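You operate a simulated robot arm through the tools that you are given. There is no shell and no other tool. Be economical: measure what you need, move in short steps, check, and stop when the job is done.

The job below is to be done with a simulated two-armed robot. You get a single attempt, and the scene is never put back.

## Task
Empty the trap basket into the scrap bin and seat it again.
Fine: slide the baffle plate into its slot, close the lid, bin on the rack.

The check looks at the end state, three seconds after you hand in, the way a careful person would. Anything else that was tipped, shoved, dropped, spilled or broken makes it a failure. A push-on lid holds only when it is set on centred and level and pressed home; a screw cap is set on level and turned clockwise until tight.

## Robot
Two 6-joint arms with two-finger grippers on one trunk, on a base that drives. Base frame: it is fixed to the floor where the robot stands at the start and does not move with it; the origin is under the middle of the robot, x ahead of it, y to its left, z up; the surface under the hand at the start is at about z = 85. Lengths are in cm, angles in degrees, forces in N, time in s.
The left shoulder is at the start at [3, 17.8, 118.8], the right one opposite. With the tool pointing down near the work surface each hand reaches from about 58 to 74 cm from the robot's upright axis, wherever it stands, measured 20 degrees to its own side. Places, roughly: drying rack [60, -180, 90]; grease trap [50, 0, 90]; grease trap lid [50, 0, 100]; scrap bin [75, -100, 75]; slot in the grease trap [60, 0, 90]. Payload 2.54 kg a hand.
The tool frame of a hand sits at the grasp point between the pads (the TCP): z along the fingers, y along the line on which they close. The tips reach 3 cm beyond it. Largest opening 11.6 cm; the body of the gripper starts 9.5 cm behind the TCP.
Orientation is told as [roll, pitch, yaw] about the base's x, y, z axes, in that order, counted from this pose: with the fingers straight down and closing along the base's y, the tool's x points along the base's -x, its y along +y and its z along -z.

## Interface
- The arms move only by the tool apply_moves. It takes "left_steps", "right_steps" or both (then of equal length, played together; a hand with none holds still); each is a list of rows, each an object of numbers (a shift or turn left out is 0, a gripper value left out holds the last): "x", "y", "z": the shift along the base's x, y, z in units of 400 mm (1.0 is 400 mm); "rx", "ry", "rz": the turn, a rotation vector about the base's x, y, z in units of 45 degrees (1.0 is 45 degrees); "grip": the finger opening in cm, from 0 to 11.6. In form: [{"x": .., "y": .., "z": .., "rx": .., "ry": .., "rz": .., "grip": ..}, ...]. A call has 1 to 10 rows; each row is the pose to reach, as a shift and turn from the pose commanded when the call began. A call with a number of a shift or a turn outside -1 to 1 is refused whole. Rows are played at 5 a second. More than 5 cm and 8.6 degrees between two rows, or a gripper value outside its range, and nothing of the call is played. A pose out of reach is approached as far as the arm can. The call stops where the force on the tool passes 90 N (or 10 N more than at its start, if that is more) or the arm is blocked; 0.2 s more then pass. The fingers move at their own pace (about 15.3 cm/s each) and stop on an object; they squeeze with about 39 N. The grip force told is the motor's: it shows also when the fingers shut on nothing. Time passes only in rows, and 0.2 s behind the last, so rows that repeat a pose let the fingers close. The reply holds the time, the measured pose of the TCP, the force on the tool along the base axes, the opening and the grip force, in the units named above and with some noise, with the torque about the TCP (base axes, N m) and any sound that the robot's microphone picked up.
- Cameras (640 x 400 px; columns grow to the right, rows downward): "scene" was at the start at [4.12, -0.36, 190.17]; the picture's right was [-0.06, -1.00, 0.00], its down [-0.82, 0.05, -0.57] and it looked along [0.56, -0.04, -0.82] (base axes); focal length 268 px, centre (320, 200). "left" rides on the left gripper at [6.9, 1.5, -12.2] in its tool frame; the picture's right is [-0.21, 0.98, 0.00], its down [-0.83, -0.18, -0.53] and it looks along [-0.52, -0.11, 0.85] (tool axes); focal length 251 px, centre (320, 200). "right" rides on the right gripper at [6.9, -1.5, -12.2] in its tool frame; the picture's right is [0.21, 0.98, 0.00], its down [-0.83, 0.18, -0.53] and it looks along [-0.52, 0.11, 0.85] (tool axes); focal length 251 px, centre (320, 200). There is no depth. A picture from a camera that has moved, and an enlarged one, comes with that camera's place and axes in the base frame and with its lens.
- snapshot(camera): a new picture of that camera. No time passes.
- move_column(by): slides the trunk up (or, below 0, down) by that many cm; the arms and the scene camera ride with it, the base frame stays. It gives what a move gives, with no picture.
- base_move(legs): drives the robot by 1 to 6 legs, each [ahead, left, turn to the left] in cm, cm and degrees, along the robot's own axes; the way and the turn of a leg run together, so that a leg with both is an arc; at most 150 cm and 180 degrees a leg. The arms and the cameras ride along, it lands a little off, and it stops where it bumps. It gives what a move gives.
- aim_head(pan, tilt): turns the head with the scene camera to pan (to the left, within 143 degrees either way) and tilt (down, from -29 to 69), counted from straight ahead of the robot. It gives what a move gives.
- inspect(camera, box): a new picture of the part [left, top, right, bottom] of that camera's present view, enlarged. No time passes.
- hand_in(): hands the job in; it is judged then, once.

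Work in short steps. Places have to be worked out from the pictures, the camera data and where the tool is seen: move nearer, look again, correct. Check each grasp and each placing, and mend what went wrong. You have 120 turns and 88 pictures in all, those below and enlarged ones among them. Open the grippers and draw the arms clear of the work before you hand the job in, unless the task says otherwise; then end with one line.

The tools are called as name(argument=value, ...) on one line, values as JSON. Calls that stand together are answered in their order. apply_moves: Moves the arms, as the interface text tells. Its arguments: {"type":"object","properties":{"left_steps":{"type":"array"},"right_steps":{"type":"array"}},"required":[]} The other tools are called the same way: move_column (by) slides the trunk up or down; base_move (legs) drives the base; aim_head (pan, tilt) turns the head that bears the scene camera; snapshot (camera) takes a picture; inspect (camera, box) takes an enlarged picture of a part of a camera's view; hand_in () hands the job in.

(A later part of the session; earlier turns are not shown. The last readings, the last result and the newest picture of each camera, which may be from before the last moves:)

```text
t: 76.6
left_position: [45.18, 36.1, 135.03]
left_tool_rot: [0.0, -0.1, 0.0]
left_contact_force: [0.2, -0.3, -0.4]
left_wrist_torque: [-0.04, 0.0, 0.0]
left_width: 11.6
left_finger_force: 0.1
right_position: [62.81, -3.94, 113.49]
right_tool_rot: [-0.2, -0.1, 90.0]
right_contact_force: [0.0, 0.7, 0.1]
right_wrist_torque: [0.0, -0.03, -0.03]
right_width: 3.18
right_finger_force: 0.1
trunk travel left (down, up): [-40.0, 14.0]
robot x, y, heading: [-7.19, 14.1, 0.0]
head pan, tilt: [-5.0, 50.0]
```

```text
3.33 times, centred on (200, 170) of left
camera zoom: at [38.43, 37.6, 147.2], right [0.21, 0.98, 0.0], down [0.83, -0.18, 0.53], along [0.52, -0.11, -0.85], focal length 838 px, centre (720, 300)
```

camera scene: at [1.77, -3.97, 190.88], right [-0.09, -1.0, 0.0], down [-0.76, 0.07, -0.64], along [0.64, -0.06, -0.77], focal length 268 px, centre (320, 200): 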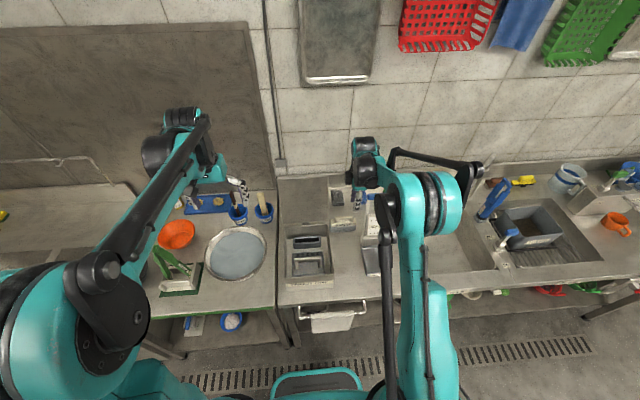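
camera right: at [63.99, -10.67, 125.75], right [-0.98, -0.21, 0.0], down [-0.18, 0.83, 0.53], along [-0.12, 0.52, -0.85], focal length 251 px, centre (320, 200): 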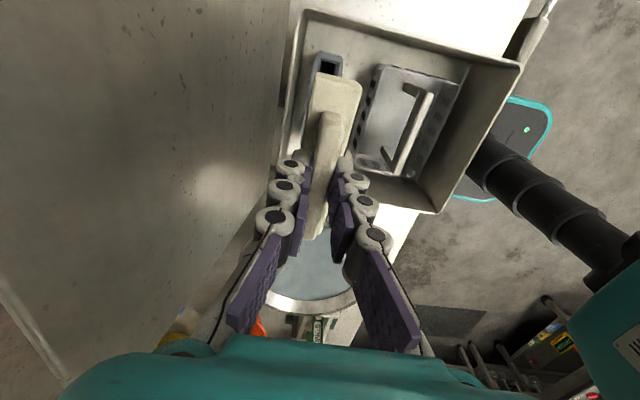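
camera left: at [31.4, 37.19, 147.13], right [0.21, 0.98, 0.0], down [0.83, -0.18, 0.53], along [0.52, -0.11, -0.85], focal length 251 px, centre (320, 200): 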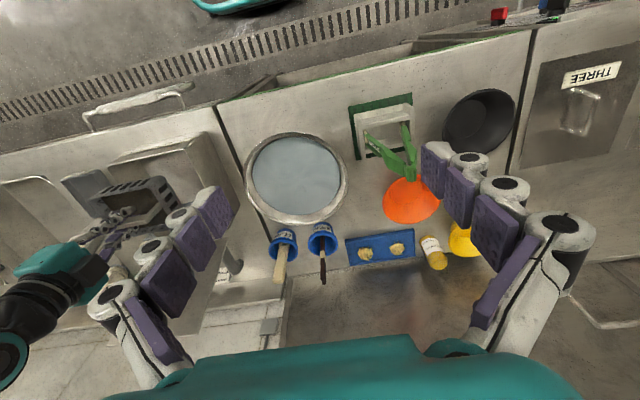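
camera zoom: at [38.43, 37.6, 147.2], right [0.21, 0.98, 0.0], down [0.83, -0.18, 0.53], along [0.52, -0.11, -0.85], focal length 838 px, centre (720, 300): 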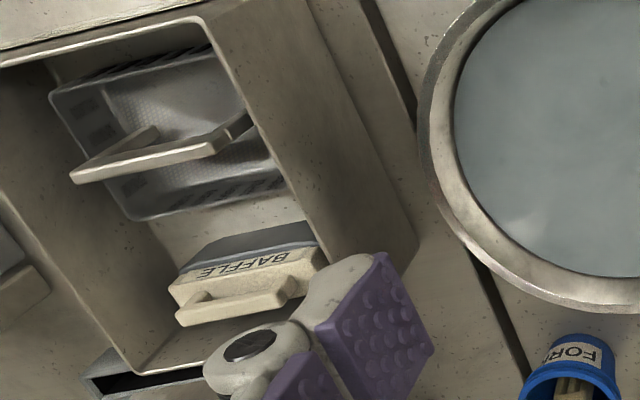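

The baffle is seated flush and level. To close the lid I will regrip its bar (about [75.2,-4.1,114]) from above; first up, then ahead 7 cm.

apply_moves(right_steps=[{"z": 0.12}, {"z": 0.24}, {"z": 0.36}, {"z": 0.45}])

base_move(legs=[[8, 0, 0]])

apply_moves(right_steps=[{"x": 0.06, "grip": 3}, {"x": 0.112}, {"x": 0.112}])

snapshot(camera="right")

```text
t: 77.6
left_position: [45.32, 36.11, 135.11]
left_tool_rot: [0.1, 0.1, 0.0]
left_contact_force: [-1.0, 0.5, 0.3]
left_wrist_torque: [-0.01, -0.05, -0.01]
left_width: 11.6
left_finger_force: 0.0
right_position: [62.65, -4.22, 131.73]
right_tool_rot: [-0.4, 0.0, 90.1]
right_contact_force: [0.5, 1.0, -0.1]
right_wrist_torque: [0.04, -0.06, -0.02]
right_width: 3.23
right_finger_force: 0.0
trunk travel left (down, up): [-40.0, 14.0]
robot x, y, heading: [-7.04, 14.16, -0.1]
head pan, tilt: [-5.0, 50.0]
```

```text
t: 78.7
left_position: [53.32, 35.94, 135.02]
left_tool_rot: [0.0, 0.0, 0.0]
left_contact_force: [1.0, 0.3, 0.3]
left_wrist_torque: [0.0, 0.04, 0.01]
left_width: 11.6
left_finger_force: 0.0
right_position: [70.6, -4.24, 131.55]
right_tool_rot: [-0.2, 0.0, 89.9]
right_contact_force: [0.2, -0.9, -0.5]
right_wrist_torque: [0.0, 0.03, 0.0]
right_width: 3.19
right_finger_force: 0.0
trunk travel left (down, up): [-40.0, 14.0]
robot x, y, heading: [0.39, 14.07, -0.0]
head pan, tilt: [-5.0, 50.0]
```

```text
t: 79.5
left_position: [53.2, 35.96, 135.02]
left_tool_rot: [0.0, 0.0, 0.0]
left_contact_force: [-0.3, 0.1, -0.2]
left_wrist_torque: [0.0, -0.03, 0.01]
left_width: 11.61
left_finger_force: 0.0
right_position: [75.03, -4.09, 131.52]
right_tool_rot: [-0.3, 0.0, 89.9]
right_contact_force: [-0.4, 0.4, -0.1]
right_wrist_torque: [-0.02, -0.01, -0.01]
right_width: 3.02
right_finger_force: 0.1
trunk travel left (down, up): [-40.0, 14.0]
robot x, y, heading: [1.03, 14.03, 0.3]
head pan, tilt: [-5.0, 50.0]
```

```text
22 pictures are left
camera right: at [76.42, -11.0, 143.8], right [-0.98, -0.21, -0.01], down [-0.18, 0.83, 0.53], along [-0.11, 0.52, -0.85], focal length 251 px, centre (320, 200)
```

right: 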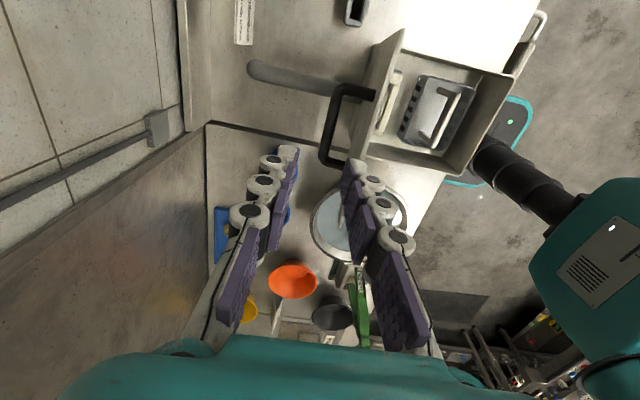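

The bar is now at about x=73.9, z≈114.7 and the lid leans back about 16°, so the fingers should come in parallel to it. I test tilting the hand 18° at this height and get a side look.

apply_moves(right_steps=[{"ry": 0.15, "x": 0.03}, {"ry": 0.3, "x": 0.06}, {"ry": 0.4, "x": 0.08}, {"ry": 0.4, "x": 0.08}])

inspect(camera="scene", box=[240, 110, 400, 230])

```text
t: 80.5
left_position: [53.39, 36.03, 135.02]
left_tool_rot: [-0.1, 0.0, 0.0]
left_contact_force: [1.0, 0.6, -0.1]
left_wrist_torque: [0.0, 0.01, 0.0]
left_width: 11.61
left_finger_force: 0.1
right_position: [71.65, -4.15, 129.81]
right_tool_rot: [17.8, 0.0, 90.0]
right_contact_force: [-0.1, -0.2, 0.3]
right_wrist_torque: [-0.01, -0.02, -0.03]
right_width: 2.99
right_finger_force: 0.0
right hand out of reach, approached as far as the arm can: row 1, 2, 3, 4
trunk travel left (down, up): [-40.0, 14.0]
robot x, y, heading: [0.75, 14.19, -0.1]
head pan, tilt: [-5.0, 50.0]
```

```text
3.33 times, centred on (320, 170) of scene
camera zoom: at [5.3, 13.62, 190.89], right [-0.09, -1.0, 0.0], down [-0.76, 0.07, -0.64], along [0.64, -0.06, -0.77], focal length 895 px, centre (320, 300)
```

zoom: 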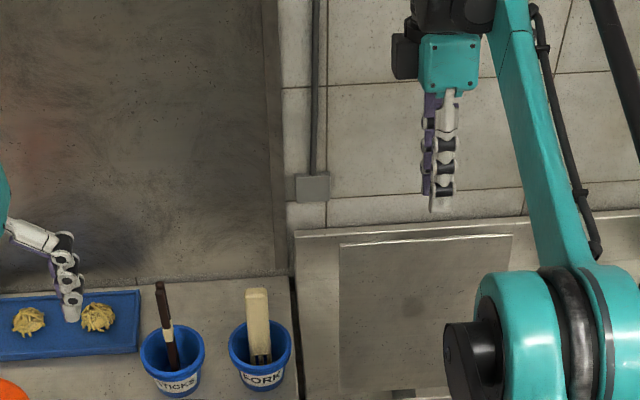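

The arm is short by some cm; the base front is at about x=22 with the counter edge near 38, so I drive 5 cm ahead and raise the trunk 8 cm for reach.

move_column(by=8)

base_move(legs=[[5, 0, 0]])

```text
t: 81.6
left_position: [53.34, 35.98, 143.1]
left_tool_rot: [0.0, -0.1, 0.0]
left_contact_force: [-0.2, 0.1, 0.5]
left_wrist_torque: [0.04, 0.02, 0.03]
left_width: 11.6
left_finger_force: 0.1
right_position: [71.48, -4.16, 137.88]
right_tool_rot: [17.6, -0.1, 90.0]
right_contact_force: [0.0, 0.0, 0.3]
right_wrist_torque: [-0.02, 0.0, -0.03]
right_width: 2.99
right_finger_force: 0.1
trunk travel left (down, up): [-48.0, 6.0]
robot x, y, heading: [0.69, 14.06, -0.1]
head pan, tilt: [-5.0, 50.0]
```

```text
t: 82.5
left_position: [57.68, 36.08, 143.11]
left_tool_rot: [0.0, -0.2, 0.0]
left_contact_force: [-0.5, -1.3, -0.1]
left_wrist_torque: [0.0, -0.06, 0.0]
left_width: 11.59
left_finger_force: 0.0
right_position: [76.04, -4.15, 138.06]
right_tool_rot: [17.5, 0.0, 90.0]
right_contact_force: [0.0, -0.2, 0.3]
right_wrist_torque: [-0.03, -0.07, 0.0]
right_width: 3.01
right_finger_force: 0.0
trunk travel left (down, up): [-48.0, 6.0]
robot x, y, heading: [5.43, 14.43, -0.2]
head pan, tilt: [-5.0, 50.0]
```

Now I go to the approach point behind and above the bar, about [78.1,-4.1,128].

apply_moves(right_steps=[{"x": 0.0, "z": -0.08}, {"x": 0.0, "z": -0.16}, {"x": 0.0, "z": -0.2}])

```text
t: 83.3
left_position: [58.45, 35.97, 142.97]
left_tool_rot: [-0.1, 0.1, 0.0]
left_contact_force: [0.5, -0.7, 0.7]
left_wrist_torque: [0.02, 0.04, 0.0]
left_width: 11.59
left_finger_force: 0.1
right_position: [76.95, -4.2, 129.67]
right_tool_rot: [17.8, 0.0, 90.0]
right_contact_force: [0.3, 0.1, 0.7]
right_wrist_torque: [0.0, 0.06, 0.0]
right_width: 3.0
right_finger_force: 0.1
trunk travel left (down, up): [-48.0, 6.0]
robot x, y, heading: [5.87, 14.15, 0.1]
head pan, tilt: [-5.0, 50.0]
```

apply_moves(right_steps=[{"x": 0.02, "z": -0.02}, {"x": 0.035, "z": -0.04}, {"x": 0.035, "z": -0.04}])

snapshot(camera="right")

```text
t: 84.2
left_position: [58.12, 36.05, 143.16]
left_tool_rot: [0.0, 0.0, 0.0]
left_contact_force: [0.0, -0.4, 0.4]
left_wrist_torque: [-0.01, 0.0, 0.01]
left_width: 11.62
left_finger_force: 0.1
right_position: [77.94, -4.03, 128.22]
right_tool_rot: [17.7, -0.1, 90.0]
right_contact_force: [0.1, 0.0, 0.5]
right_wrist_torque: [0.02, -0.05, 0.02]
right_width: 3.0
right_finger_force: 0.2
trunk travel left (down, up): [-48.0, 6.0]
robot x, y, heading: [5.5, 14.32, 0.1]
head pan, tilt: [-5.0, 50.0]
```

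```text
20 pictures are left
camera right: at [83.0, -10.96, 139.56], right [-0.93, -0.21, 0.3], down [-0.01, 0.83, 0.56], along [-0.37, 0.52, -0.77], focal length 251 px, centre (320, 200)
```

right: 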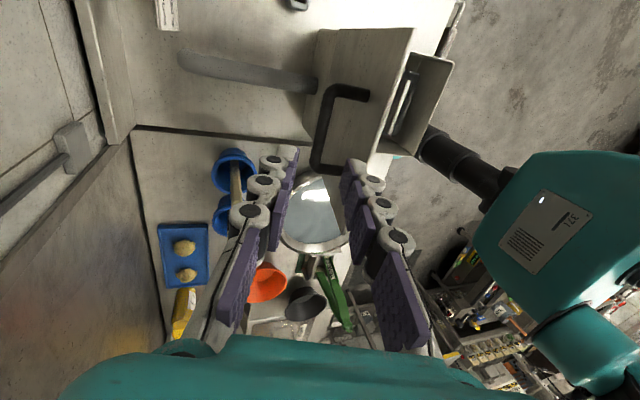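

Bar estimate about [73.8,-4,116]. I slide in along the tool axis with a 2.3 cm opening so that the bar lies between the fingers.

apply_moves(right_steps=[{"x": -0.022, "z": -0.06, "grip": 2.4}, {"x": -0.042, "z": -0.12}, {"x": -0.06, "z": -0.17}, {"x": -0.075, "z": -0.215}])

inspect(camera="right", box=[240, 60, 400, 180])

```text
t: 85.2
left_position: [58.27, 36.05, 143.0]
left_tool_rot: [0.0, 0.1, 0.1]
left_contact_force: [0.8, 0.5, 0.1]
left_wrist_torque: [0.02, -0.01, -0.03]
left_width: 11.62
left_finger_force: 0.0
right_position: [74.92, -4.01, 119.5]
right_tool_rot: [17.8, -0.1, 90.1]
right_contact_force: [-0.5, 1.1, -0.2]
right_wrist_torque: [-0.03, -0.02, -0.01]
right_width: 2.43
right_finger_force: 0.1
trunk travel left (down, up): [-48.0, 6.0]
robot x, y, heading: [5.17, 13.93, -0.1]
head pan, tilt: [-5.0, 50.0]
```

```text
3.33 times, centred on (320, 120) of right
camera zoom: at [80.08, -10.92, 130.75], right [-0.93, -0.21, 0.3], down [-0.01, 0.83, 0.56], along [-0.37, 0.52, -0.77], focal length 838 px, centre (320, 467)
```

zoom: 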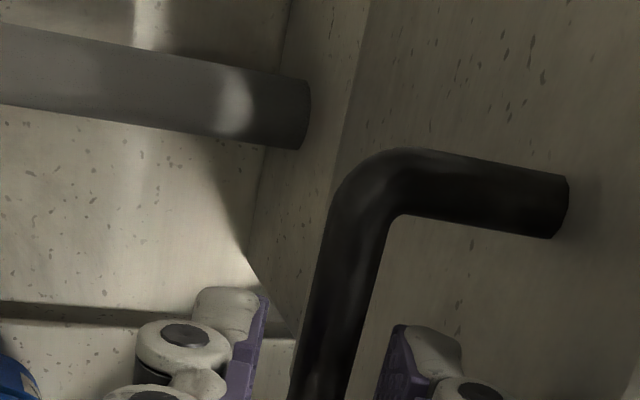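

The bar lies centred between the fingers. I go 2.7 cm deeper and close.

apply_moves(right_steps=[{"x": -0.01, "z": -0.032}, {"x": -0.021, "z": -0.065}, {"x": -0.021, "z": -0.065, "grip": 0}, {"x": -0.021, "z": -0.065}, {"x": -0.021, "z": -0.065}])

```text
t: 86.3
left_position: [58.1, 35.93, 143.1]
left_tool_rot: [0.0, 0.0, 0.1]
left_contact_force: [-0.2, -0.1, 0.1]
left_wrist_torque: [-0.01, 0.0, -0.01]
left_width: 11.62
left_finger_force: 0.0
right_position: [74.23, -4.26, 116.95]
right_tool_rot: [17.7, 0.0, 90.0]
right_contact_force: [3.0, -0.3, 4.4]
right_wrist_torque: [0.1, -0.03, -0.03]
right_width: 1.03
right_finger_force: 37.5
trunk travel left (down, up): [-48.0, 6.0]
robot x, y, heading: [5.77, 14.31, 0.1]
head pan, tilt: [-5.0, 50.0]
```

The bar is held. I back the base 8 cm, which swings the lid upright, holding it all the while.

base_move(legs=[[-7, 0, 0]])

apply_moves(right_steps=[{"x": 0.03, "ry": -0.1}, {"x": 0.06, "ry": -0.2}, {"x": 0.1, "ry": -0.3}, {"x": 0.14, "ry": -0.4}])

```text
t: 87.4
left_position: [50.82, 36.01, 143.16]
left_tool_rot: [0.1, 0.0, 0.0]
left_contact_force: [0.2, 0.9, 0.6]
left_wrist_torque: [0.02, -0.01, 0.02]
left_width: 11.6
left_finger_force: 0.0
right_position: [67.04, -4.02, 116.97]
right_tool_rot: [17.7, 0.1, 90.2]
right_contact_force: [1.6, 1.1, 9.0]
right_wrist_torque: [-0.68, -0.16, 0.11]
right_width: 1.02
right_finger_force: 36.2
trunk travel left (down, up): [-48.0, 6.0]
robot x, y, heading: [-1.32, 14.26, 0.1]
head pan, tilt: [-5.0, 50.0]
```

```text
t: 88.4
left_position: [51.27, 36.04, 143.0]
left_tool_rot: [0.0, 0.0, 0.1]
left_contact_force: [-1.0, -0.5, 0.5]
left_wrist_torque: [-0.02, -0.02, -0.03]
left_width: 11.59
left_finger_force: 0.0
right_position: [72.68, -4.25, 116.71]
right_tool_rot: [-0.3, 0.0, 90.0]
right_contact_force: [-6.0, 0.9, -27.3]
right_wrist_torque: [-0.13, -0.06, -0.29]
right_width: 1.07
right_finger_force: 35.9
trunk travel left (down, up): [-48.0, 6.0]
robot x, y, heading: [-1.83, 14.02, 0.2]
head pan, tilt: [-5.0, 50.0]
```

Works; the hand is vertical again. Back 8 cm, out with the arm 5 cm, back 5 cm.

base_move(legs=[[-8, 0, 0]])

apply_moves(right_steps=[{"x": 0.04}, {"x": 0.08}, {"x": 0.11}])

base_move(legs=[[-5, 0, 0]])

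```text
t: 89.4
left_position: [43.03, 36.08, 143.03]
left_tool_rot: [0.0, 0.0, 0.1]
left_contact_force: [0.1, -0.6, 0.4]
left_wrist_torque: [0.01, -0.03, 0.0]
left_width: 11.6
left_finger_force: 0.1
right_position: [64.59, -4.05, 117.02]
right_tool_rot: [-0.4, 0.1, 90.1]
right_contact_force: [0.8, -3.5, 5.4]
right_wrist_torque: [-0.38, -0.1, -0.06]
right_width: 1.0
right_finger_force: 35.9
trunk travel left (down, up): [-48.0, 6.0]
robot x, y, heading: [-9.04, 14.31, 0.1]
head pan, tilt: [-5.0, 50.0]
```

```text
t: 90.2
left_position: [43.02, 36.06, 143.15]
left_tool_rot: [-0.1, -0.1, 0.2]
left_contact_force: [-0.1, -0.3, -0.1]
left_wrist_torque: [0.0, 0.0, 0.03]
left_width: 11.59
left_finger_force: 0.0
right_position: [69.08, -4.07, 116.95]
right_tool_rot: [-0.4, 0.2, 90.0]
right_contact_force: [1.5, -6.0, 13.5]
right_wrist_torque: [-0.06, 0.07, -0.04]
right_width: 1.02
right_finger_force: 35.9
trunk travel left (down, up): [-48.0, 6.0]
robot x, y, heading: [-9.26, 13.83, 0.2]
head pan, tilt: [-5.0, 50.0]
```

```text
t: 91.2
left_position: [37.92, 35.93, 143.12]
left_tool_rot: [0.0, 0.0, 0.0]
left_contact_force: [0.0, -1.3, 0.4]
left_wrist_torque: [-0.02, -0.02, 0.0]
left_width: 11.61
left_finger_force: 0.0
right_position: [64.09, -4.07, 116.93]
right_tool_rot: [-0.4, 0.1, 90.2]
right_contact_force: [1.3, 0.5, -5.8]
right_wrist_torque: [-0.72, -0.14, -0.11]
right_width: 1.01
right_finger_force: 35.9
trunk travel left (down, up): [-48.0, 6.0]
robot x, y, heading: [-14.28, 14.08, 0.0]
head pan, tilt: [-5.0, 50.0]
```

Now along the fitted arc (centre [65.9,98.9], R 18.15) I lower the lid, first to about 30° open.

apply_moves(right_steps=[{"x": -0.0575, "z": -0.01}, {"x": -0.118, "z": -0.028}, {"x": -0.1755, "z": -0.055}, {"x": -0.2285, "z": -0.089}, {"x": -0.276, "z": -0.131}, {"x": -0.318, "z": -0.179}])

apply_moves(right_steps=[{"x": -0.018, "z": -0.027}, {"x": -0.034, "z": -0.053}, {"x": -0.047, "z": -0.078}, {"x": -0.058, "z": -0.103}, {"x": -0.067, "z": -0.129}, {"x": -0.076, "z": -0.156}, {"x": -0.082, "z": -0.182}, {"x": -0.087, "z": -0.2085}])

snapshot(camera="scene")

```text
t: 92.6
left_position: [38.47, 36.03, 142.88]
left_tool_rot: [0.0, 0.2, 0.2]
left_contact_force: [0.3, 0.3, -0.3]
left_wrist_torque: [0.01, 0.01, 0.0]
left_width: 11.6
left_finger_force: 0.2
right_position: [51.42, -4.01, 109.55]
right_tool_rot: [-0.3, 0.1, 90.2]
right_contact_force: [13.2, 2.5, -10.7]
right_wrist_torque: [-0.05, -0.04, -0.08]
right_width: 1.04
right_finger_force: 36.1
trunk travel left (down, up): [-48.0, 6.0]
robot x, y, heading: [-14.1, 13.76, 0.3]
head pan, tilt: [-5.0, 50.0]
```

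```text
t: 94.4
left_position: [38.0, 36.2, 143.06]
left_tool_rot: [0.0, 0.0, 0.1]
left_contact_force: [0.6, 0.2, 0.1]
left_wrist_torque: [-0.01, -0.01, 0.01]
left_width: 11.59
left_finger_force: 0.0
right_position: [47.88, -4.0, 101.51]
right_tool_rot: [-0.6, 0.3, 90.0]
right_contact_force: [23.9, 0.7, 30.3]
right_wrist_torque: [-0.14, -0.02, -0.27]
right_width: 1.05
right_finger_force: 36.2
trunk travel left (down, up): [-48.0, 6.0]
robot x, y, heading: [-14.77, 14.06, 0.2]
head pan, tilt: [-5.0, 50.0]
```

```text
18 pictures are left
camera scene: at [-9.9, 13.8, 198.94], right [-0.08, -1.0, 0.0], down [-0.76, 0.06, -0.64], along [0.64, -0.06, -0.77], focal length 268 px, centre (320, 200)
```

scene: 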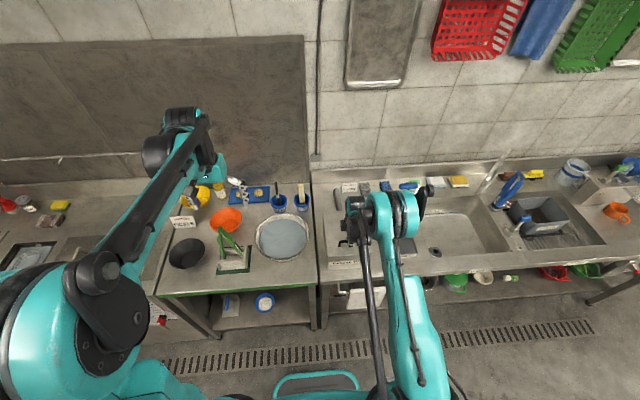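

The lid is down at its closed height. I open the fingers, rise and check that it is shut.

apply_moves(right_steps=[{"grip": 3.5}, {"grip": 3.5}, {"z": 0.05}, {"z": 0.15}, {"z": 0.27}, {"z": 0.39}, {"z": 0.51}, {"z": 0.63}])

inspect(camera="scene", box=[300, 170, 400, 270])

```text
t: 96.2
left_position: [38.06, 36.08, 143.14]
left_tool_rot: [0.1, 0.0, 0.0]
left_contact_force: [-0.8, 0.1, 0.1]
left_wrist_torque: [-0.03, -0.02, 0.0]
left_width: 11.6
left_finger_force: 0.1
right_position: [47.68, -3.9, 126.56]
right_tool_rot: [-0.4, 0.2, 90.1]
right_contact_force: [-0.7, -0.4, -0.5]
right_wrist_torque: [0.02, -0.01, 0.02]
right_width: 3.51
right_finger_force: 0.1
trunk travel left (down, up): [-48.0, 6.0]
robot x, y, heading: [-14.45, 14.23, 0.0]
head pan, tilt: [-5.0, 50.0]
```

```text
4.00 times, centred on (350, 220) of scene
camera zoom: at [-9.98, 13.62, 198.89], right [-0.09, -1.0, 0.0], down [-0.76, 0.07, -0.64], along [0.64, -0.05, -0.77], focal length 1074 px, centre (200, 120)
```

zoom: 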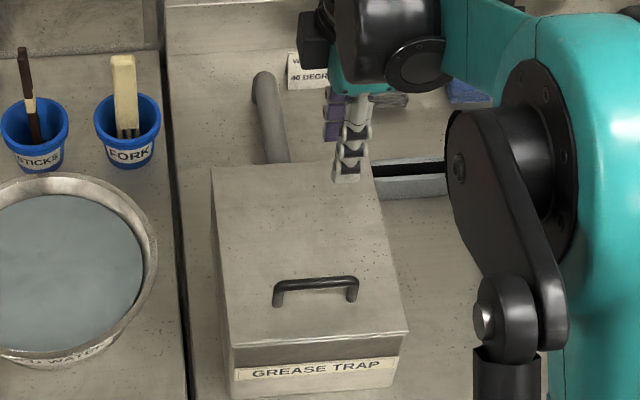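

The lid is shut. Next the bin: I turn the right hand to yaw 0, lower the trunk again and drive to the bin so that both hands can take its side walls.

apply_moves(right_steps=[{"rz": -0.16}, {"rz": -0.33}, {"rz": -0.5}, {"rz": -0.67}, {"rz": -0.84}, {"rz": -1.0}])

apply_moves(right_steps=[{"rz": -0.16, "z": 0.05}, {"rz": -0.33, "z": 0.1}, {"rz": -0.5, "z": 0.15}, {"rz": -0.67, "z": 0.2}, {"rz": -0.84, "z": 0.22}, {"rz": -1.0, "z": 0.22}])

move_column(by=-8)

base_move(legs=[[0, -62, 0], [0, -61, 0]])

aim_head(pan=-20, tilt=48)

snapshot(camera="scene")

```text
t: 97.6
left_position: [38.12, 36.08, 143.01]
left_tool_rot: [0.0, 0.0, 0.1]
left_contact_force: [0.2, -1.1, -0.2]
left_wrist_torque: [-0.02, -0.02, 0.01]
left_width: 11.59
left_finger_force: 0.1
right_position: [47.93, -3.9, 126.58]
right_tool_rot: [-0.3, 0.2, 45.0]
right_contact_force: [0.1, -0.1, 0.4]
right_wrist_torque: [0.0, 0.0, -0.02]
right_width: 3.51
right_finger_force: 0.0
trunk travel left (down, up): [-48.0, 6.0]
robot x, y, heading: [-14.18, 14.57, -0.0]
head pan, tilt: [-5.0, 50.0]
```

```text
t: 99.0
left_position: [38.15, 36.08, 142.94]
left_tool_rot: [0.0, 0.1, 0.0]
left_contact_force: [-0.5, -0.3, 0.1]
left_wrist_torque: [-0.05, -0.02, -0.01]
left_width: 11.61
left_finger_force: 0.0
right_position: [47.85, -3.9, 135.24]
right_tool_rot: [-0.4, 0.3, 0.0]
right_contact_force: [0.2, -0.2, 0.5]
right_wrist_torque: [-0.02, -0.01, -0.02]
right_width: 3.52
right_finger_force: 0.1
trunk travel left (down, up): [-48.0, 6.0]
robot x, y, heading: [-14.15, 14.02, 0.1]
head pan, tilt: [-5.0, 50.0]
```

```text
t: 100.1
left_position: [38.06, 36.21, 135.09]
left_tool_rot: [0.1, 0.0, 0.1]
left_contact_force: [-0.8, -0.3, 0.2]
left_wrist_torque: [-0.04, 0.02, -0.02]
left_width: 11.62
left_finger_force: 0.1
right_position: [47.9, -3.93, 127.43]
right_tool_rot: [-0.4, 0.1, 0.0]
right_contact_force: [0.2, -0.3, 0.0]
right_wrist_torque: [0.0, -0.03, 0.04]
right_width: 3.53
right_finger_force: 0.0
trunk travel left (down, up): [-40.0, 14.0]
robot x, y, heading: [-14.51, 14.17, 0.1]
head pan, tilt: [-5.0, 50.0]
```

```text
t: 106.7
left_position: [39.28, -87.5, 135.1]
left_tool_rot: [0.0, 0.0, 0.5]
left_contact_force: [0.5, 0.7, -0.2]
left_wrist_torque: [0.01, 0.0, 0.02]
left_width: 11.59
left_finger_force: 0.1
right_position: [49.2, -127.41, 127.34]
right_tool_rot: [-0.3, 0.2, 0.5]
right_contact_force: [1.0, -0.6, 0.0]
right_wrist_torque: [0.01, -0.01, -0.03]
right_width: 3.49
right_finger_force: 0.1
trunk travel left (down, up): [-40.0, 14.0]
robot x, y, heading: [-13.18, -110.14, 0.8]
head pan, tilt: [-5.0, 50.0]
```

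```text
t: 107.5
left_position: [39.26, -87.52, 135.07]
left_tool_rot: [-0.1, 0.0, 0.5]
left_contact_force: [-0.1, 0.2, 0.1]
left_wrist_torque: [0.02, -0.01, 0.02]
left_width: 11.61
left_finger_force: 0.0
right_position: [49.42, -127.45, 127.31]
right_tool_rot: [-0.5, 0.3, 0.5]
right_contact_force: [0.3, -0.7, 0.6]
right_wrist_torque: [0.01, -0.02, 0.02]
right_width: 3.49
right_finger_force: 0.2
trunk travel left (down, up): [-40.0, 14.0]
robot x, y, heading: [-12.83, -109.81, 0.7]
head pan, tilt: [-20.0, 48.0]
```

```text
16 pictures are left
camera scene: at [-8.79, -112.4, 191.16], right [-0.33, -0.94, 0.0], down [-0.7, 0.25, -0.67], along [0.63, -0.22, -0.74], focal length 268 px, centre (320, 200)
```

scene: 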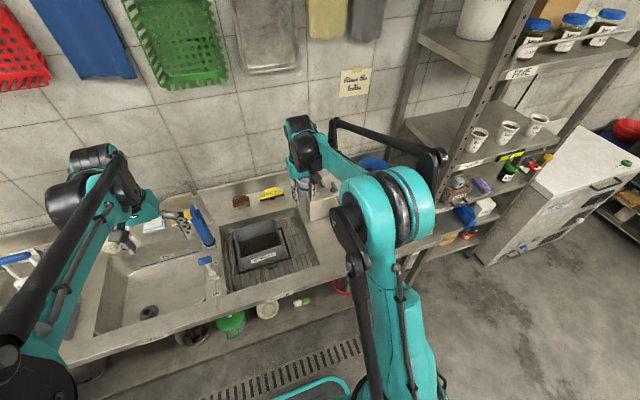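

inspect(camera="scene", box=[215, 185, 325, 285])

snapshot(camera="right")

```text
4.00 times, centred on (270, 235) of scene
camera zoom: at [-8.79, -112.4, 191.16], right [-0.33, -0.94, 0.0], down [-0.7, 0.25, -0.67], along [0.63, -0.22, -0.74], focal length 1074 px, centre (520, 60)
```

zoom: 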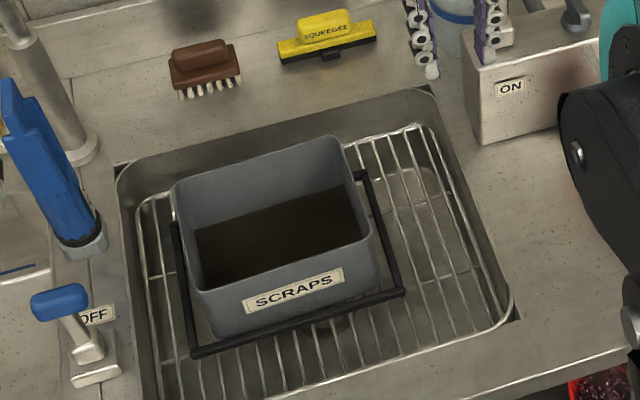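

```text
14 pictures are left
camera right: at [42.45, -128.92, 139.65], right [-0.22, 0.97, -0.01], down [0.83, 0.19, 0.53], along [0.52, 0.11, -0.85], focal length 251 px, centre (320, 200)
```

right: 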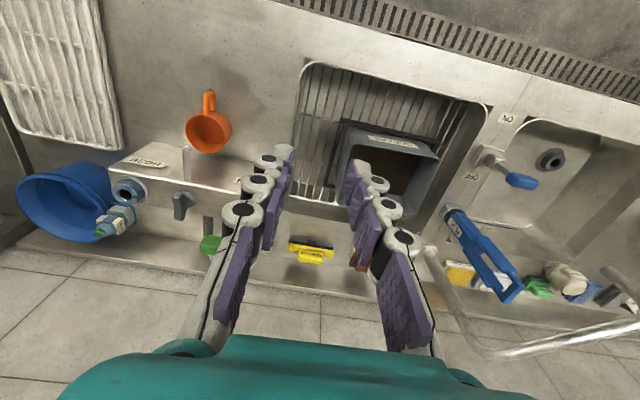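

The bin has a black wire bail folded to the front (front bar near [57.5,-108,78]). Lifting by the bail keeps it level with one hand; I bring the right hand over it with fingers closing along x.

base_move(legs=[[6.5, 19.5, -0.7]])

apply_moves(right_steps=[{"rz": 0.16}, {"rz": 0.33}, {"rz": 0.5}, {"rz": 0.67}, {"rz": 0.84}, {"rz": 1.0}])

apply_moves(right_steps=[{"rz": 0.16, "z": -0.1}, {"rz": 0.33, "z": -0.2}, {"rz": 0.5, "z": -0.3}, {"rz": 0.67, "z": -0.4}, {"rz": 0.84, "z": -0.5}, {"rz": 1.0, "z": -0.55}])

snapshot(camera="right")

```text
t: 109.1
left_position: [45.8, -68.41, 135.07]
left_tool_rot: [0.0, 0.0, 0.0]
left_contact_force: [0.1, 0.5, 0.9]
left_wrist_torque: [0.0, 0.0, -0.01]
left_width: 11.59
left_finger_force: 0.0
right_position: [55.5, -108.38, 127.45]
right_tool_rot: [-0.4, 0.2, 0.0]
right_contact_force: [-0.3, 0.2, 0.1]
right_wrist_torque: [0.02, -0.01, -0.03]
right_width: 3.5
right_finger_force: 0.1
trunk travel left (down, up): [-40.0, 14.0]
robot x, y, heading: [-7.01, -90.3, -0.1]
head pan, tilt: [-20.0, 48.0]
```

```text
t: 110.5
left_position: [45.83, -68.4, 135.12]
left_tool_rot: [0.0, 0.0, 0.0]
left_contact_force: [0.0, 0.1, -0.8]
left_wrist_torque: [0.0, 0.01, 0.01]
left_width: 11.57
left_finger_force: 0.0
right_position: [55.58, -108.44, 127.35]
right_tool_rot: [-0.4, 0.1, 45.1]
right_contact_force: [-0.6, 0.1, -0.2]
right_wrist_torque: [0.01, -0.02, -0.01]
right_width: 3.51
right_finger_force: 0.0
trunk travel left (down, up): [-40.0, 14.0]
robot x, y, heading: [-6.6, -90.45, 0.1]
head pan, tilt: [-20.0, 48.0]
```

```text
t: 111.9
left_position: [45.78, -68.32, 134.98]
left_tool_rot: [0.0, 0.0, 0.1]
left_contact_force: [0.4, -0.3, -0.8]
left_wrist_torque: [0.02, -0.03, -0.01]
left_width: 11.62
left_finger_force: 0.1
right_position: [55.69, -108.52, 105.34]
right_tool_rot: [-0.4, 0.2, 90.1]
right_contact_force: [-0.1, -0.1, -0.6]
right_wrist_torque: [-0.01, 0.0, 0.02]
right_width: 3.49
right_finger_force: 0.0
trunk travel left (down, up): [-40.0, 14.0]
robot x, y, heading: [-6.44, -90.2, -0.0]
head pan, tilt: [-20.0, 48.0]
```

```text
13 pictures are left
camera right: at [56.95, -115.38, 117.63], right [-0.98, -0.22, -0.01], down [-0.19, 0.83, 0.53], along [-0.11, 0.52, -0.85], focal length 251 px, centre (320, 200)
```

right: 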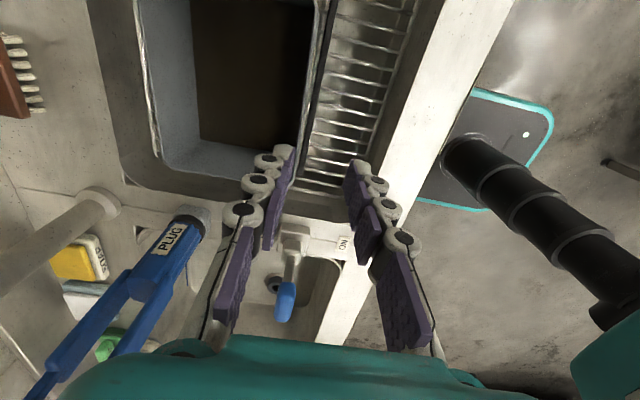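

The black frame turns out to be a low fence around the bin (z≈79), and the bin's rim is at about z=90.5, x 57–72, y -98.6..-118.4. I will grip the two side walls with both hands; first raise the right hand, turn it to yaw 0 and centre the robot on y=-108.5.

apply_moves(right_steps=[{"rz": -0.16, "z": 0.1}, {"rz": -0.33, "z": 0.2}, {"rz": -0.5, "z": 0.3}, {"rz": -0.67, "z": 0.4}, {"rz": -0.84, "z": 0.5}, {"rz": -1.0, "z": 0.6}])

apply_moves(right_steps=[{"rz": -0.16}, {"rz": -0.33}, {"rz": -0.5}, {"rz": -0.67}, {"rz": -0.84}, {"rz": -1.0}])

base_move(legs=[[0, -18.2, 0], [7, 0, 0]])

```text
t: 113.3
left_position: [45.69, -68.42, 135.21]
left_tool_rot: [0.0, 0.0, 0.0]
left_contact_force: [-0.7, -0.2, 0.1]
left_wrist_torque: [0.04, -0.03, -0.02]
left_width: 11.57
left_finger_force: 0.1
right_position: [55.39, -108.77, 129.63]
right_tool_rot: [-0.3, 0.0, 44.8]
right_contact_force: [-0.7, -0.2, 0.2]
right_wrist_torque: [0.02, -0.01, 0.01]
right_width: 3.51
right_finger_force: 0.1
trunk travel left (down, up): [-40.0, 14.0]
robot x, y, heading: [-7.04, -90.2, -0.1]
head pan, tilt: [-20.0, 48.0]
```

```text
t: 114.7
left_position: [45.71, -68.28, 135.07]
left_tool_rot: [-0.1, 0.1, 0.1]
left_contact_force: [-1.0, -1.1, -1.1]
left_wrist_torque: [0.02, 0.02, 0.03]
left_width: 11.59
left_finger_force: 0.1
right_position: [55.54, -108.36, 129.45]
right_tool_rot: [-0.4, 0.2, -0.2]
right_contact_force: [-0.7, 0.2, -0.6]
right_wrist_torque: [-0.02, -0.03, -0.02]
right_width: 3.5
right_finger_force: 0.1
trunk travel left (down, up): [-40.0, 14.0]
robot x, y, heading: [-6.95, -90.0, 0.1]
head pan, tilt: [-20.0, 48.0]
```

```text
t: 116.8
left_position: [52.69, -86.88, 135.16]
left_tool_rot: [0.1, 0.0, 0.0]
left_contact_force: [1.0, -0.6, 0.1]
left_wrist_torque: [0.07, 0.02, 0.01]
left_width: 11.58
left_finger_force: 0.1
right_position: [62.48, -126.87, 129.5]
right_tool_rot: [-0.4, 0.2, 0.0]
right_contact_force: [0.1, -0.3, -0.6]
right_wrist_torque: [0.03, 0.01, -0.03]
right_width: 3.52
right_finger_force: 0.0
trunk travel left (down, up): [-40.0, 14.0]
robot x, y, heading: [0.29, -108.43, -0.3]
head pan, tilt: [-20.0, 48.0]
```

Robot is centred. Both hands go above the side walls (z≈104) with 6 cm openings.

apply_moves(left_steps=[{"x": 0.0375, "y": -0.0366, "z": -0.097, "grip": 6}, {"x": 0.075, "y": -0.073, "z": -0.194}, {"x": 0.1125, "y": -0.11, "z": -0.291}, {"x": 0.15, "y": -0.146, "z": -0.388}, {"x": 0.1875, "y": -0.183, "z": -0.484}, {"x": 0.225, "y": -0.219, "z": -0.581}, {"x": 0.2625, "y": -0.256, "z": -0.678}, {"x": 0.3, "y": -0.2925, "z": -0.775}], right_steps=[{"x": 0.007, "y": 0.0266, "z": -0.08, "grip": 6}, {"x": 0.014, "y": 0.053, "z": -0.16}, {"x": 0.021, "y": 0.08, "z": -0.24}, {"x": 0.028, "y": 0.106, "z": -0.32}, {"x": 0.034, "y": 0.133, "z": -0.4}, {"x": 0.041, "y": 0.16, "z": -0.48}, {"x": 0.048, "y": 0.186, "z": -0.56}, {"x": 0.055, "y": 0.2125, "z": -0.6375}])

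snapshot(camera="right")

snapshot(camera="left")

```text
t: 118.6
left_position: [64.92, -98.49, 103.84]
left_tool_rot: [0.0, 0.2, 0.0]
left_contact_force: [0.1, 0.1, 0.2]
left_wrist_torque: [0.01, 0.01, 0.0]
left_width: 5.97
left_finger_force: 0.1
right_position: [64.94, -118.25, 103.89]
right_tool_rot: [-0.5, 0.3, 0.0]
right_contact_force: [1.0, -0.4, 0.3]
right_wrist_torque: [-0.03, 0.03, -0.03]
right_width: 5.95
right_finger_force: 0.0
trunk travel left (down, up): [-40.0, 14.0]
robot x, y, heading: [0.07, -108.8, 0.0]
head pan, tilt: [-20.0, 48.0]
```

```text
12 pictures are left
camera right: at [58.06, -119.48, 116.21], right [-0.21, 0.98, -0.01], down [0.83, 0.18, 0.53], along [0.52, 0.11, -0.85], focal length 251 px, centre (320, 200)
```

right: 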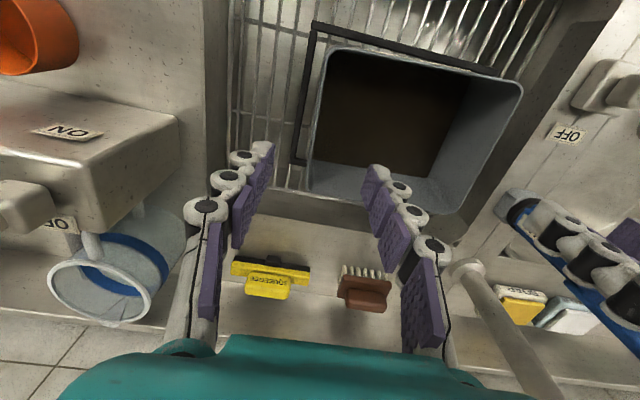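

```text
11 pictures are left
camera left: at [58.13, -96.9, 115.97], right [0.22, 0.98, 0.0], down [0.83, -0.18, 0.53], along [0.52, -0.11, -0.85], focal length 251 px, centre (320, 200)
```

left: 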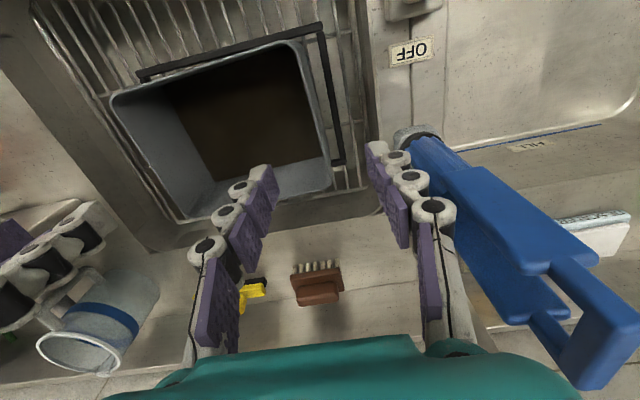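

The side walls are at y≈-118.6 and -98.85, rim middle x≈65; both hands straddle them. Descend to z≈91.3 and close both.

apply_moves(left_steps=[{"y": -0.009, "z": -0.08}, {"y": -0.009, "z": -0.16}, {"y": -0.009, "z": -0.23}, {"y": -0.009, "z": -0.29}, {"y": -0.009, "z": -0.315}, {"y": -0.009, "z": -0.315, "grip": 0}, {"y": -0.009, "z": -0.315}, {"y": -0.009, "z": -0.315}], right_steps=[{"y": -0.009, "z": -0.08}, {"y": -0.009, "z": -0.16}, {"y": -0.009, "z": -0.23}, {"y": -0.009, "z": -0.29}, {"y": -0.009, "z": -0.315}, {"y": -0.009, "z": -0.315, "grip": 0}, {"y": -0.009, "z": -0.315}, {"y": -0.009, "z": -0.315}])

```text
t: 120.4
left_position: [64.72, -98.93, 91.43]
left_tool_rot: [0.0, -0.1, 0.0]
left_contact_force: [7.7, -6.9, 0.5]
left_wrist_torque: [-0.19, -0.62, 0.7]
left_width: 0.61
left_finger_force: 32.6
right_position: [64.88, -118.64, 91.34]
right_tool_rot: [-0.4, 0.2, 0.0]
right_contact_force: [-8.1, 8.5, -0.5]
right_wrist_torque: [0.23, 0.46, 0.7]
right_width: 0.6
right_finger_force: 32.2
trunk travel left (down, up): [-40.0, 14.0]
robot x, y, heading: [0.12, -108.98, -0.0]
head pan, tilt: [-20.0, 48.0]
```

Both walls are held (0.6 cm). I lift together 5 cm slowly.

apply_moves(left_steps=[{"z": 0.02}, {"z": 0.045}, {"z": 0.075}, {"z": 0.105}, {"z": 0.135}, {"z": 0.135}], right_steps=[{"z": 0.02}, {"z": 0.045}, {"z": 0.075}, {"z": 0.105}, {"z": 0.135}, {"z": 0.135}])

aim_head(pan=0, tilt=50)

inspect(camera="scene", box=[240, 130, 400, 250])

```text
t: 121.8
left_position: [64.91, -98.9, 96.77]
left_tool_rot: [0.0, 0.1, 0.0]
left_contact_force: [6.6, -10.0, -3.4]
left_wrist_torque: [-0.25, -0.06, 0.72]
left_width: 0.59
left_finger_force: 32.5
right_position: [64.72, -118.75, 96.68]
right_tool_rot: [-0.4, 0.2, -0.1]
right_contact_force: [-7.1, 10.4, -2.4]
right_wrist_torque: [0.31, 0.07, 0.72]
right_width: 0.62
right_finger_force: 32.4
trunk travel left (down, up): [-40.0, 14.0]
robot x, y, heading: [-0.21, -108.81, -0.1]
head pan, tilt: [-20.0, 48.0]
```

```text
t: 122.7
left_position: [64.8, -98.93, 96.83]
left_tool_rot: [0.0, 0.1, 0.0]
left_contact_force: [7.0, -10.2, -3.1]
left_wrist_torque: [-0.2, -0.04, 0.67]
left_width: 0.59
left_finger_force: 32.2
right_position: [64.61, -118.61, 96.7]
right_tool_rot: [-0.3, 0.3, 0.0]
right_contact_force: [-6.7, 9.6, -3.6]
right_wrist_torque: [0.28, 0.07, 0.73]
right_width: 0.59
right_finger_force: 32.8
trunk travel left (down, up): [-40.0, 14.0]
robot x, y, heading: [0.18, -108.7, 0.1]
head pan, tilt: [0.0, 50.0]
```

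```text
3.33 times, centred on (320, 190) of scene
camera zoom: at [4.92, -108.46, 190.88], right [0.0, -1.0, 0.0], down [-0.77, 0.0, -0.64], along [0.64, 0.0, -0.77], focal length 895 px, centre (320, 233)
```

zoom: 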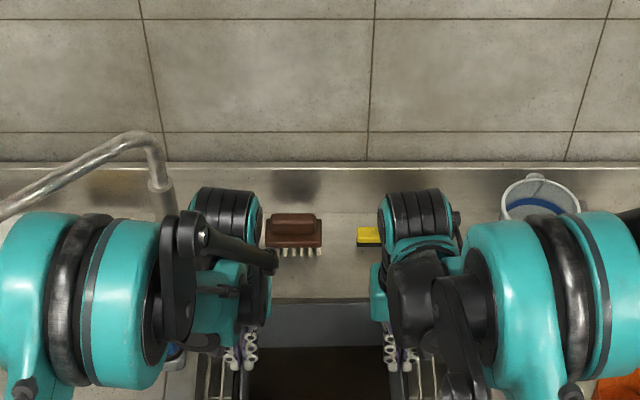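

It is lifted level (about 6 N in all). I raise 22 cm more and back off 13 cm, then look at bin and rack.

apply_moves(left_steps=[{"z": 0.05}, {"z": 0.11}, {"z": 0.18}, {"z": 0.25}, {"z": 0.32}, {"z": 0.39}, {"z": 0.46}, {"z": 0.51}, {"z": 0.54}, {"z": 0.54}], right_steps=[{"z": 0.05}, {"z": 0.11}, {"z": 0.18}, {"z": 0.25}, {"z": 0.32}, {"z": 0.39}, {"z": 0.46}, {"z": 0.51}, {"z": 0.54}, {"z": 0.54}])

base_move(legs=[[-13, 0, 0]])

aim_head(pan=-35, tilt=42)

snapshot(camera="scene")

```text
t: 124.9
left_position: [64.82, -98.85, 118.44]
left_tool_rot: [-0.2, 0.1, -0.1]
left_contact_force: [7.5, -28.6, -3.4]
left_wrist_torque: [-0.66, -0.12, 0.75]
left_width: 0.59
left_finger_force: 32.0
right_position: [64.63, -118.61, 118.37]
right_tool_rot: [-0.1, 0.2, 0.1]
right_contact_force: [-7.4, 28.8, -2.4]
right_wrist_torque: [0.71, 0.22, 0.73]
right_width: 0.57
right_finger_force: 32.7
trunk travel left (down, up): [-40.0, 14.0]
robot x, y, heading: [0.01, -108.36, -0.1]
head pan, tilt: [0.0, 50.0]
```

```text
t: 126.2
left_position: [51.72, -98.78, 118.41]
left_tool_rot: [-0.1, 0.1, 0.0]
left_contact_force: [7.3, -28.6, -3.9]
left_wrist_torque: [-0.7, -0.17, 0.7]
left_width: 0.62
left_finger_force: 32.6
right_position: [51.57, -118.54, 118.29]
right_tool_rot: [-0.2, 0.2, 0.1]
right_contact_force: [-8.1, 29.7, -3.4]
right_wrist_torque: [0.76, 0.2, 0.69]
right_width: 0.6
right_finger_force: 31.4
trunk travel left (down, up): [-40.0, 14.0]
robot x, y, heading: [-13.17, -108.58, 0.0]
head pan, tilt: [0.0, 50.0]
```

```text
t: 127.2
left_position: [51.71, -98.83, 118.4]
left_tool_rot: [-0.2, 0.0, 0.0]
left_contact_force: [7.5, -3.1, -2.8]
left_wrist_torque: [0.03, -0.88, 0.67]
left_width: 0.59
left_finger_force: 32.2
right_position: [51.52, -118.55, 118.25]
right_tool_rot: [-0.2, 0.2, 0.1]
right_contact_force: [-6.8, 3.0, -3.0]
right_wrist_torque: [0.02, 0.95, 0.73]
right_width: 0.62
right_finger_force: 31.9
trunk travel left (down, up): [-40.0, 14.0]
robot x, y, heading: [-12.97, -108.28, 0.1]
head pan, tilt: [-35.0, 42.0]
```

```text
9 pictures are left
camera scene: at [-9.08, -113.22, 192.0], right [-0.57, -0.82, 0.0], down [-0.55, 0.38, -0.74], along [0.61, -0.43, -0.67], focal length 268 px, centre (320, 200)
```

scene: 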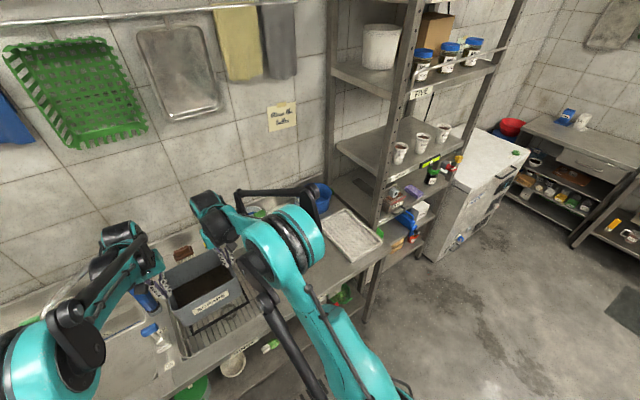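

Forces shifted a little; I check that the bin hangs level and see the rack more closely.

inspect(camera="scene", box=[150, 180, 390, 340])

```text
2.50 times, centred on (270, 260) of scene
camera zoom: at [-9.08, -113.22, 192.0], right [-0.57, -0.82, 0.0], down [-0.55, 0.38, -0.74], along [0.61, -0.43, -0.67], focal length 671 px, centre (445, 50)
```

zoom: 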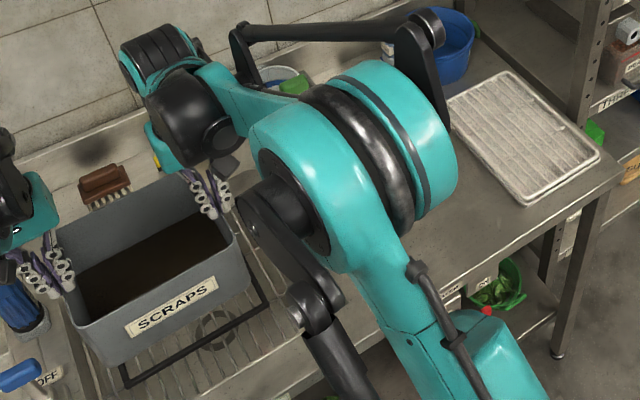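

The bin hangs level. The rack spans about x 42–71, y -168..-187, with a shelf post just beyond it near y≈-190, so room for the right hand is short. I drive nearer, staying well back, and look again.

base_move(legs=[[-9, 0, 0], [0, -57, 0]])

aim_head(pan=-12, tilt=45)

snapshot(camera="scene")

```text
t: 131.1
left_position: [42.45, -156.57, 118.32]
left_tool_rot: [-0.2, 0.1, -0.7]
left_contact_force: [7.7, -5.6, -2.2]
left_wrist_torque: [-0.15, -0.16, 0.73]
left_width: 0.58
left_finger_force: 32.2
right_position: [42.06, -176.37, 118.42]
right_tool_rot: [0.0, 0.2, -0.6]
right_contact_force: [-7.3, 6.3, -2.4]
right_wrist_torque: [0.18, 0.19, 0.72]
right_width: 0.61
right_finger_force: 31.6
trunk travel left (down, up): [-40.0, 14.0]
robot x, y, heading: [-22.36, -165.56, -0.6]
head pan, tilt: [-35.0, 42.0]
```

```text
t: 132.0
left_position: [42.4, -156.56, 118.37]
left_tool_rot: [-0.2, 0.1, -0.6]
left_contact_force: [7.2, -1.1, -4.0]
left_wrist_torque: [0.01, -1.01, 0.71]
left_width: 0.62
left_finger_force: 31.9
right_position: [41.92, -176.31, 118.31]
right_tool_rot: [-0.2, 0.2, -0.4]
right_contact_force: [-7.1, 0.8, -3.0]
right_wrist_torque: [0.01, 1.06, 0.69]
right_width: 0.6
right_finger_force: 32.2
trunk travel left (down, up): [-40.0, 14.0]
robot x, y, heading: [-22.39, -165.63, -0.5]
head pan, tilt: [-12.0, 45.0]
```

```text
7 pictures are left
camera scene: at [-17.35, -167.32, 191.57], right [-0.22, -0.98, 0.0], down [-0.69, 0.15, -0.71], along [0.69, -0.15, -0.71], focal length 268 px, centre (320, 200)
```

scene: 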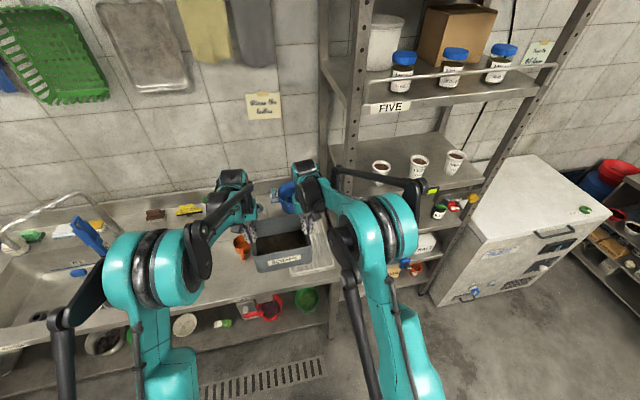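

Post is near [53,-191]. I will set the bin down on the rack a bit left and forward, heading turned slightly right, where the right hand clears the post, and slide it to the middle afterwards.

base_move(legs=[[0, 0, -5.5], [7, -2, 0]])

aim_head(pan=-3, tilt=52)

snapshot(camera="scene")

```text
t: 133.6
left_position: [49.76, -165.44, 118.3]
left_tool_rot: [-0.3, 0.1, -6.0]
left_contact_force: [7.3, -2.1, -5.1]
left_wrist_torque: [0.0, 0.17, 0.75]
left_width: 0.62
left_finger_force: 32.0
right_position: [47.47, -185.16, 118.29]
right_tool_rot: [0.0, 0.3, -5.8]
right_contact_force: [-6.9, 2.8, -2.2]
right_wrist_torque: [0.09, -0.04, 0.69]
right_width: 0.61
right_finger_force: 32.4
trunk travel left (down, up): [-40.0, 14.0]
robot x, y, heading: [-15.7, -168.45, -6.1]
head pan, tilt: [-12.0, 45.0]
```

```text
t: 134.2
left_position: [49.83, -165.49, 118.32]
left_tool_rot: [-0.2, 0.0, -6.1]
left_contact_force: [8.3, -1.7, -4.1]
left_wrist_torque: [-0.07, -0.97, 0.72]
left_width: 0.6
left_finger_force: 32.4
right_position: [47.48, -185.01, 118.22]
right_tool_rot: [-0.2, 0.4, -5.9]
right_contact_force: [-7.1, 1.2, -4.4]
right_wrist_torque: [0.11, 0.99, 0.71]
right_width: 0.63
right_finger_force: 31.8
trunk travel left (down, up): [-40.0, 14.0]
robot x, y, heading: [-15.61, -168.65, -5.9]
head pan, tilt: [-3.0, 52.0]
```

```text
6 pictures are left
camera scene: at [-10.98, -169.23, 190.61], right [-0.16, -0.99, 0.0], down [-0.78, 0.12, -0.61], along [0.61, -0.1, -0.79], focal length 268 px, centre (320, 200)
```

scene: 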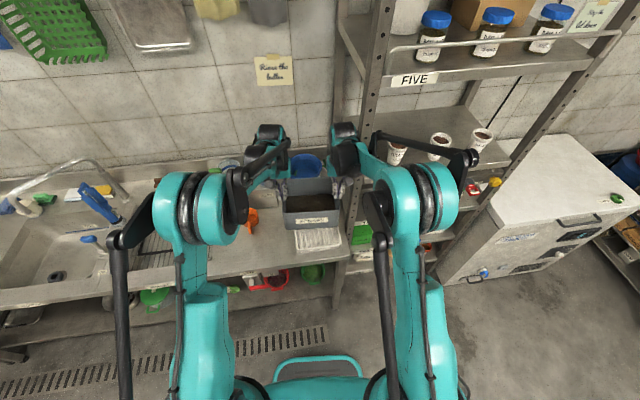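

The rack spans y -168.7..-188; the bin's middle is at [48.6,-175.2], over it and clear of the post. I lower both hands together, slowly towards contact.

apply_moves(left_steps=[{"z": -0.05}, {"z": -0.1}, {"z": -0.15}, {"z": -0.2}, {"z": -0.24}, {"z": -0.27}, {"z": -0.285}, {"z": -0.3}], right_steps=[{"z": -0.05}, {"z": -0.1}, {"z": -0.15}, {"z": -0.2}, {"z": -0.24}, {"z": -0.27}, {"z": -0.285}, {"z": -0.3}])

```text
t: 136.1
left_position: [49.75, -165.44, 106.33]
left_tool_rot: [-0.1, -0.1, -6.0]
left_contact_force: [8.4, -4.5, -3.3]
left_wrist_torque: [-0.05, 0.06, 0.71]
left_width: 0.59
left_finger_force: 32.1
right_position: [47.44, -185.04, 106.11]
right_tool_rot: [-0.1, 0.3, -6.0]
right_contact_force: [-7.2, 4.0, -2.6]
right_wrist_torque: [0.08, -0.07, 0.69]
right_width: 0.59
right_finger_force: 31.9
trunk travel left (down, up): [-40.0, 14.0]
robot x, y, heading: [-15.82, -168.35, -5.9]
head pan, tilt: [-3.0, 52.0]
```

No contact yet at 106.2 (weight still on the hands); I go on down in 4 mm steps.

apply_moves(left_steps=[{"z": -0.01}, {"z": -0.02}, {"z": -0.03}, {"z": -0.04}, {"z": -0.05}], right_steps=[{"z": -0.01}, {"z": -0.02}, {"z": -0.03}, {"z": -0.04}, {"z": -0.05}])

```text
t: 137.2
left_position: [49.73, -165.4, 104.3]
left_tool_rot: [-0.2, 0.0, -6.0]
left_contact_force: [7.1, -2.5, -3.3]
left_wrist_torque: [-0.03, -0.26, 0.69]
left_width: 0.58
left_finger_force: 32.2
right_position: [47.52, -185.06, 104.16]
right_tool_rot: [-0.2, 0.3, -5.9]
right_contact_force: [-6.6, 2.4, -3.5]
right_wrist_torque: [0.08, 0.28, 0.69]
right_width: 0.58
right_finger_force: 32.0
trunk travel left (down, up): [-40.0, 14.0]
robot x, y, heading: [-15.69, -168.49, -6.0]
head pan, tilt: [-3.0, 52.0]
```

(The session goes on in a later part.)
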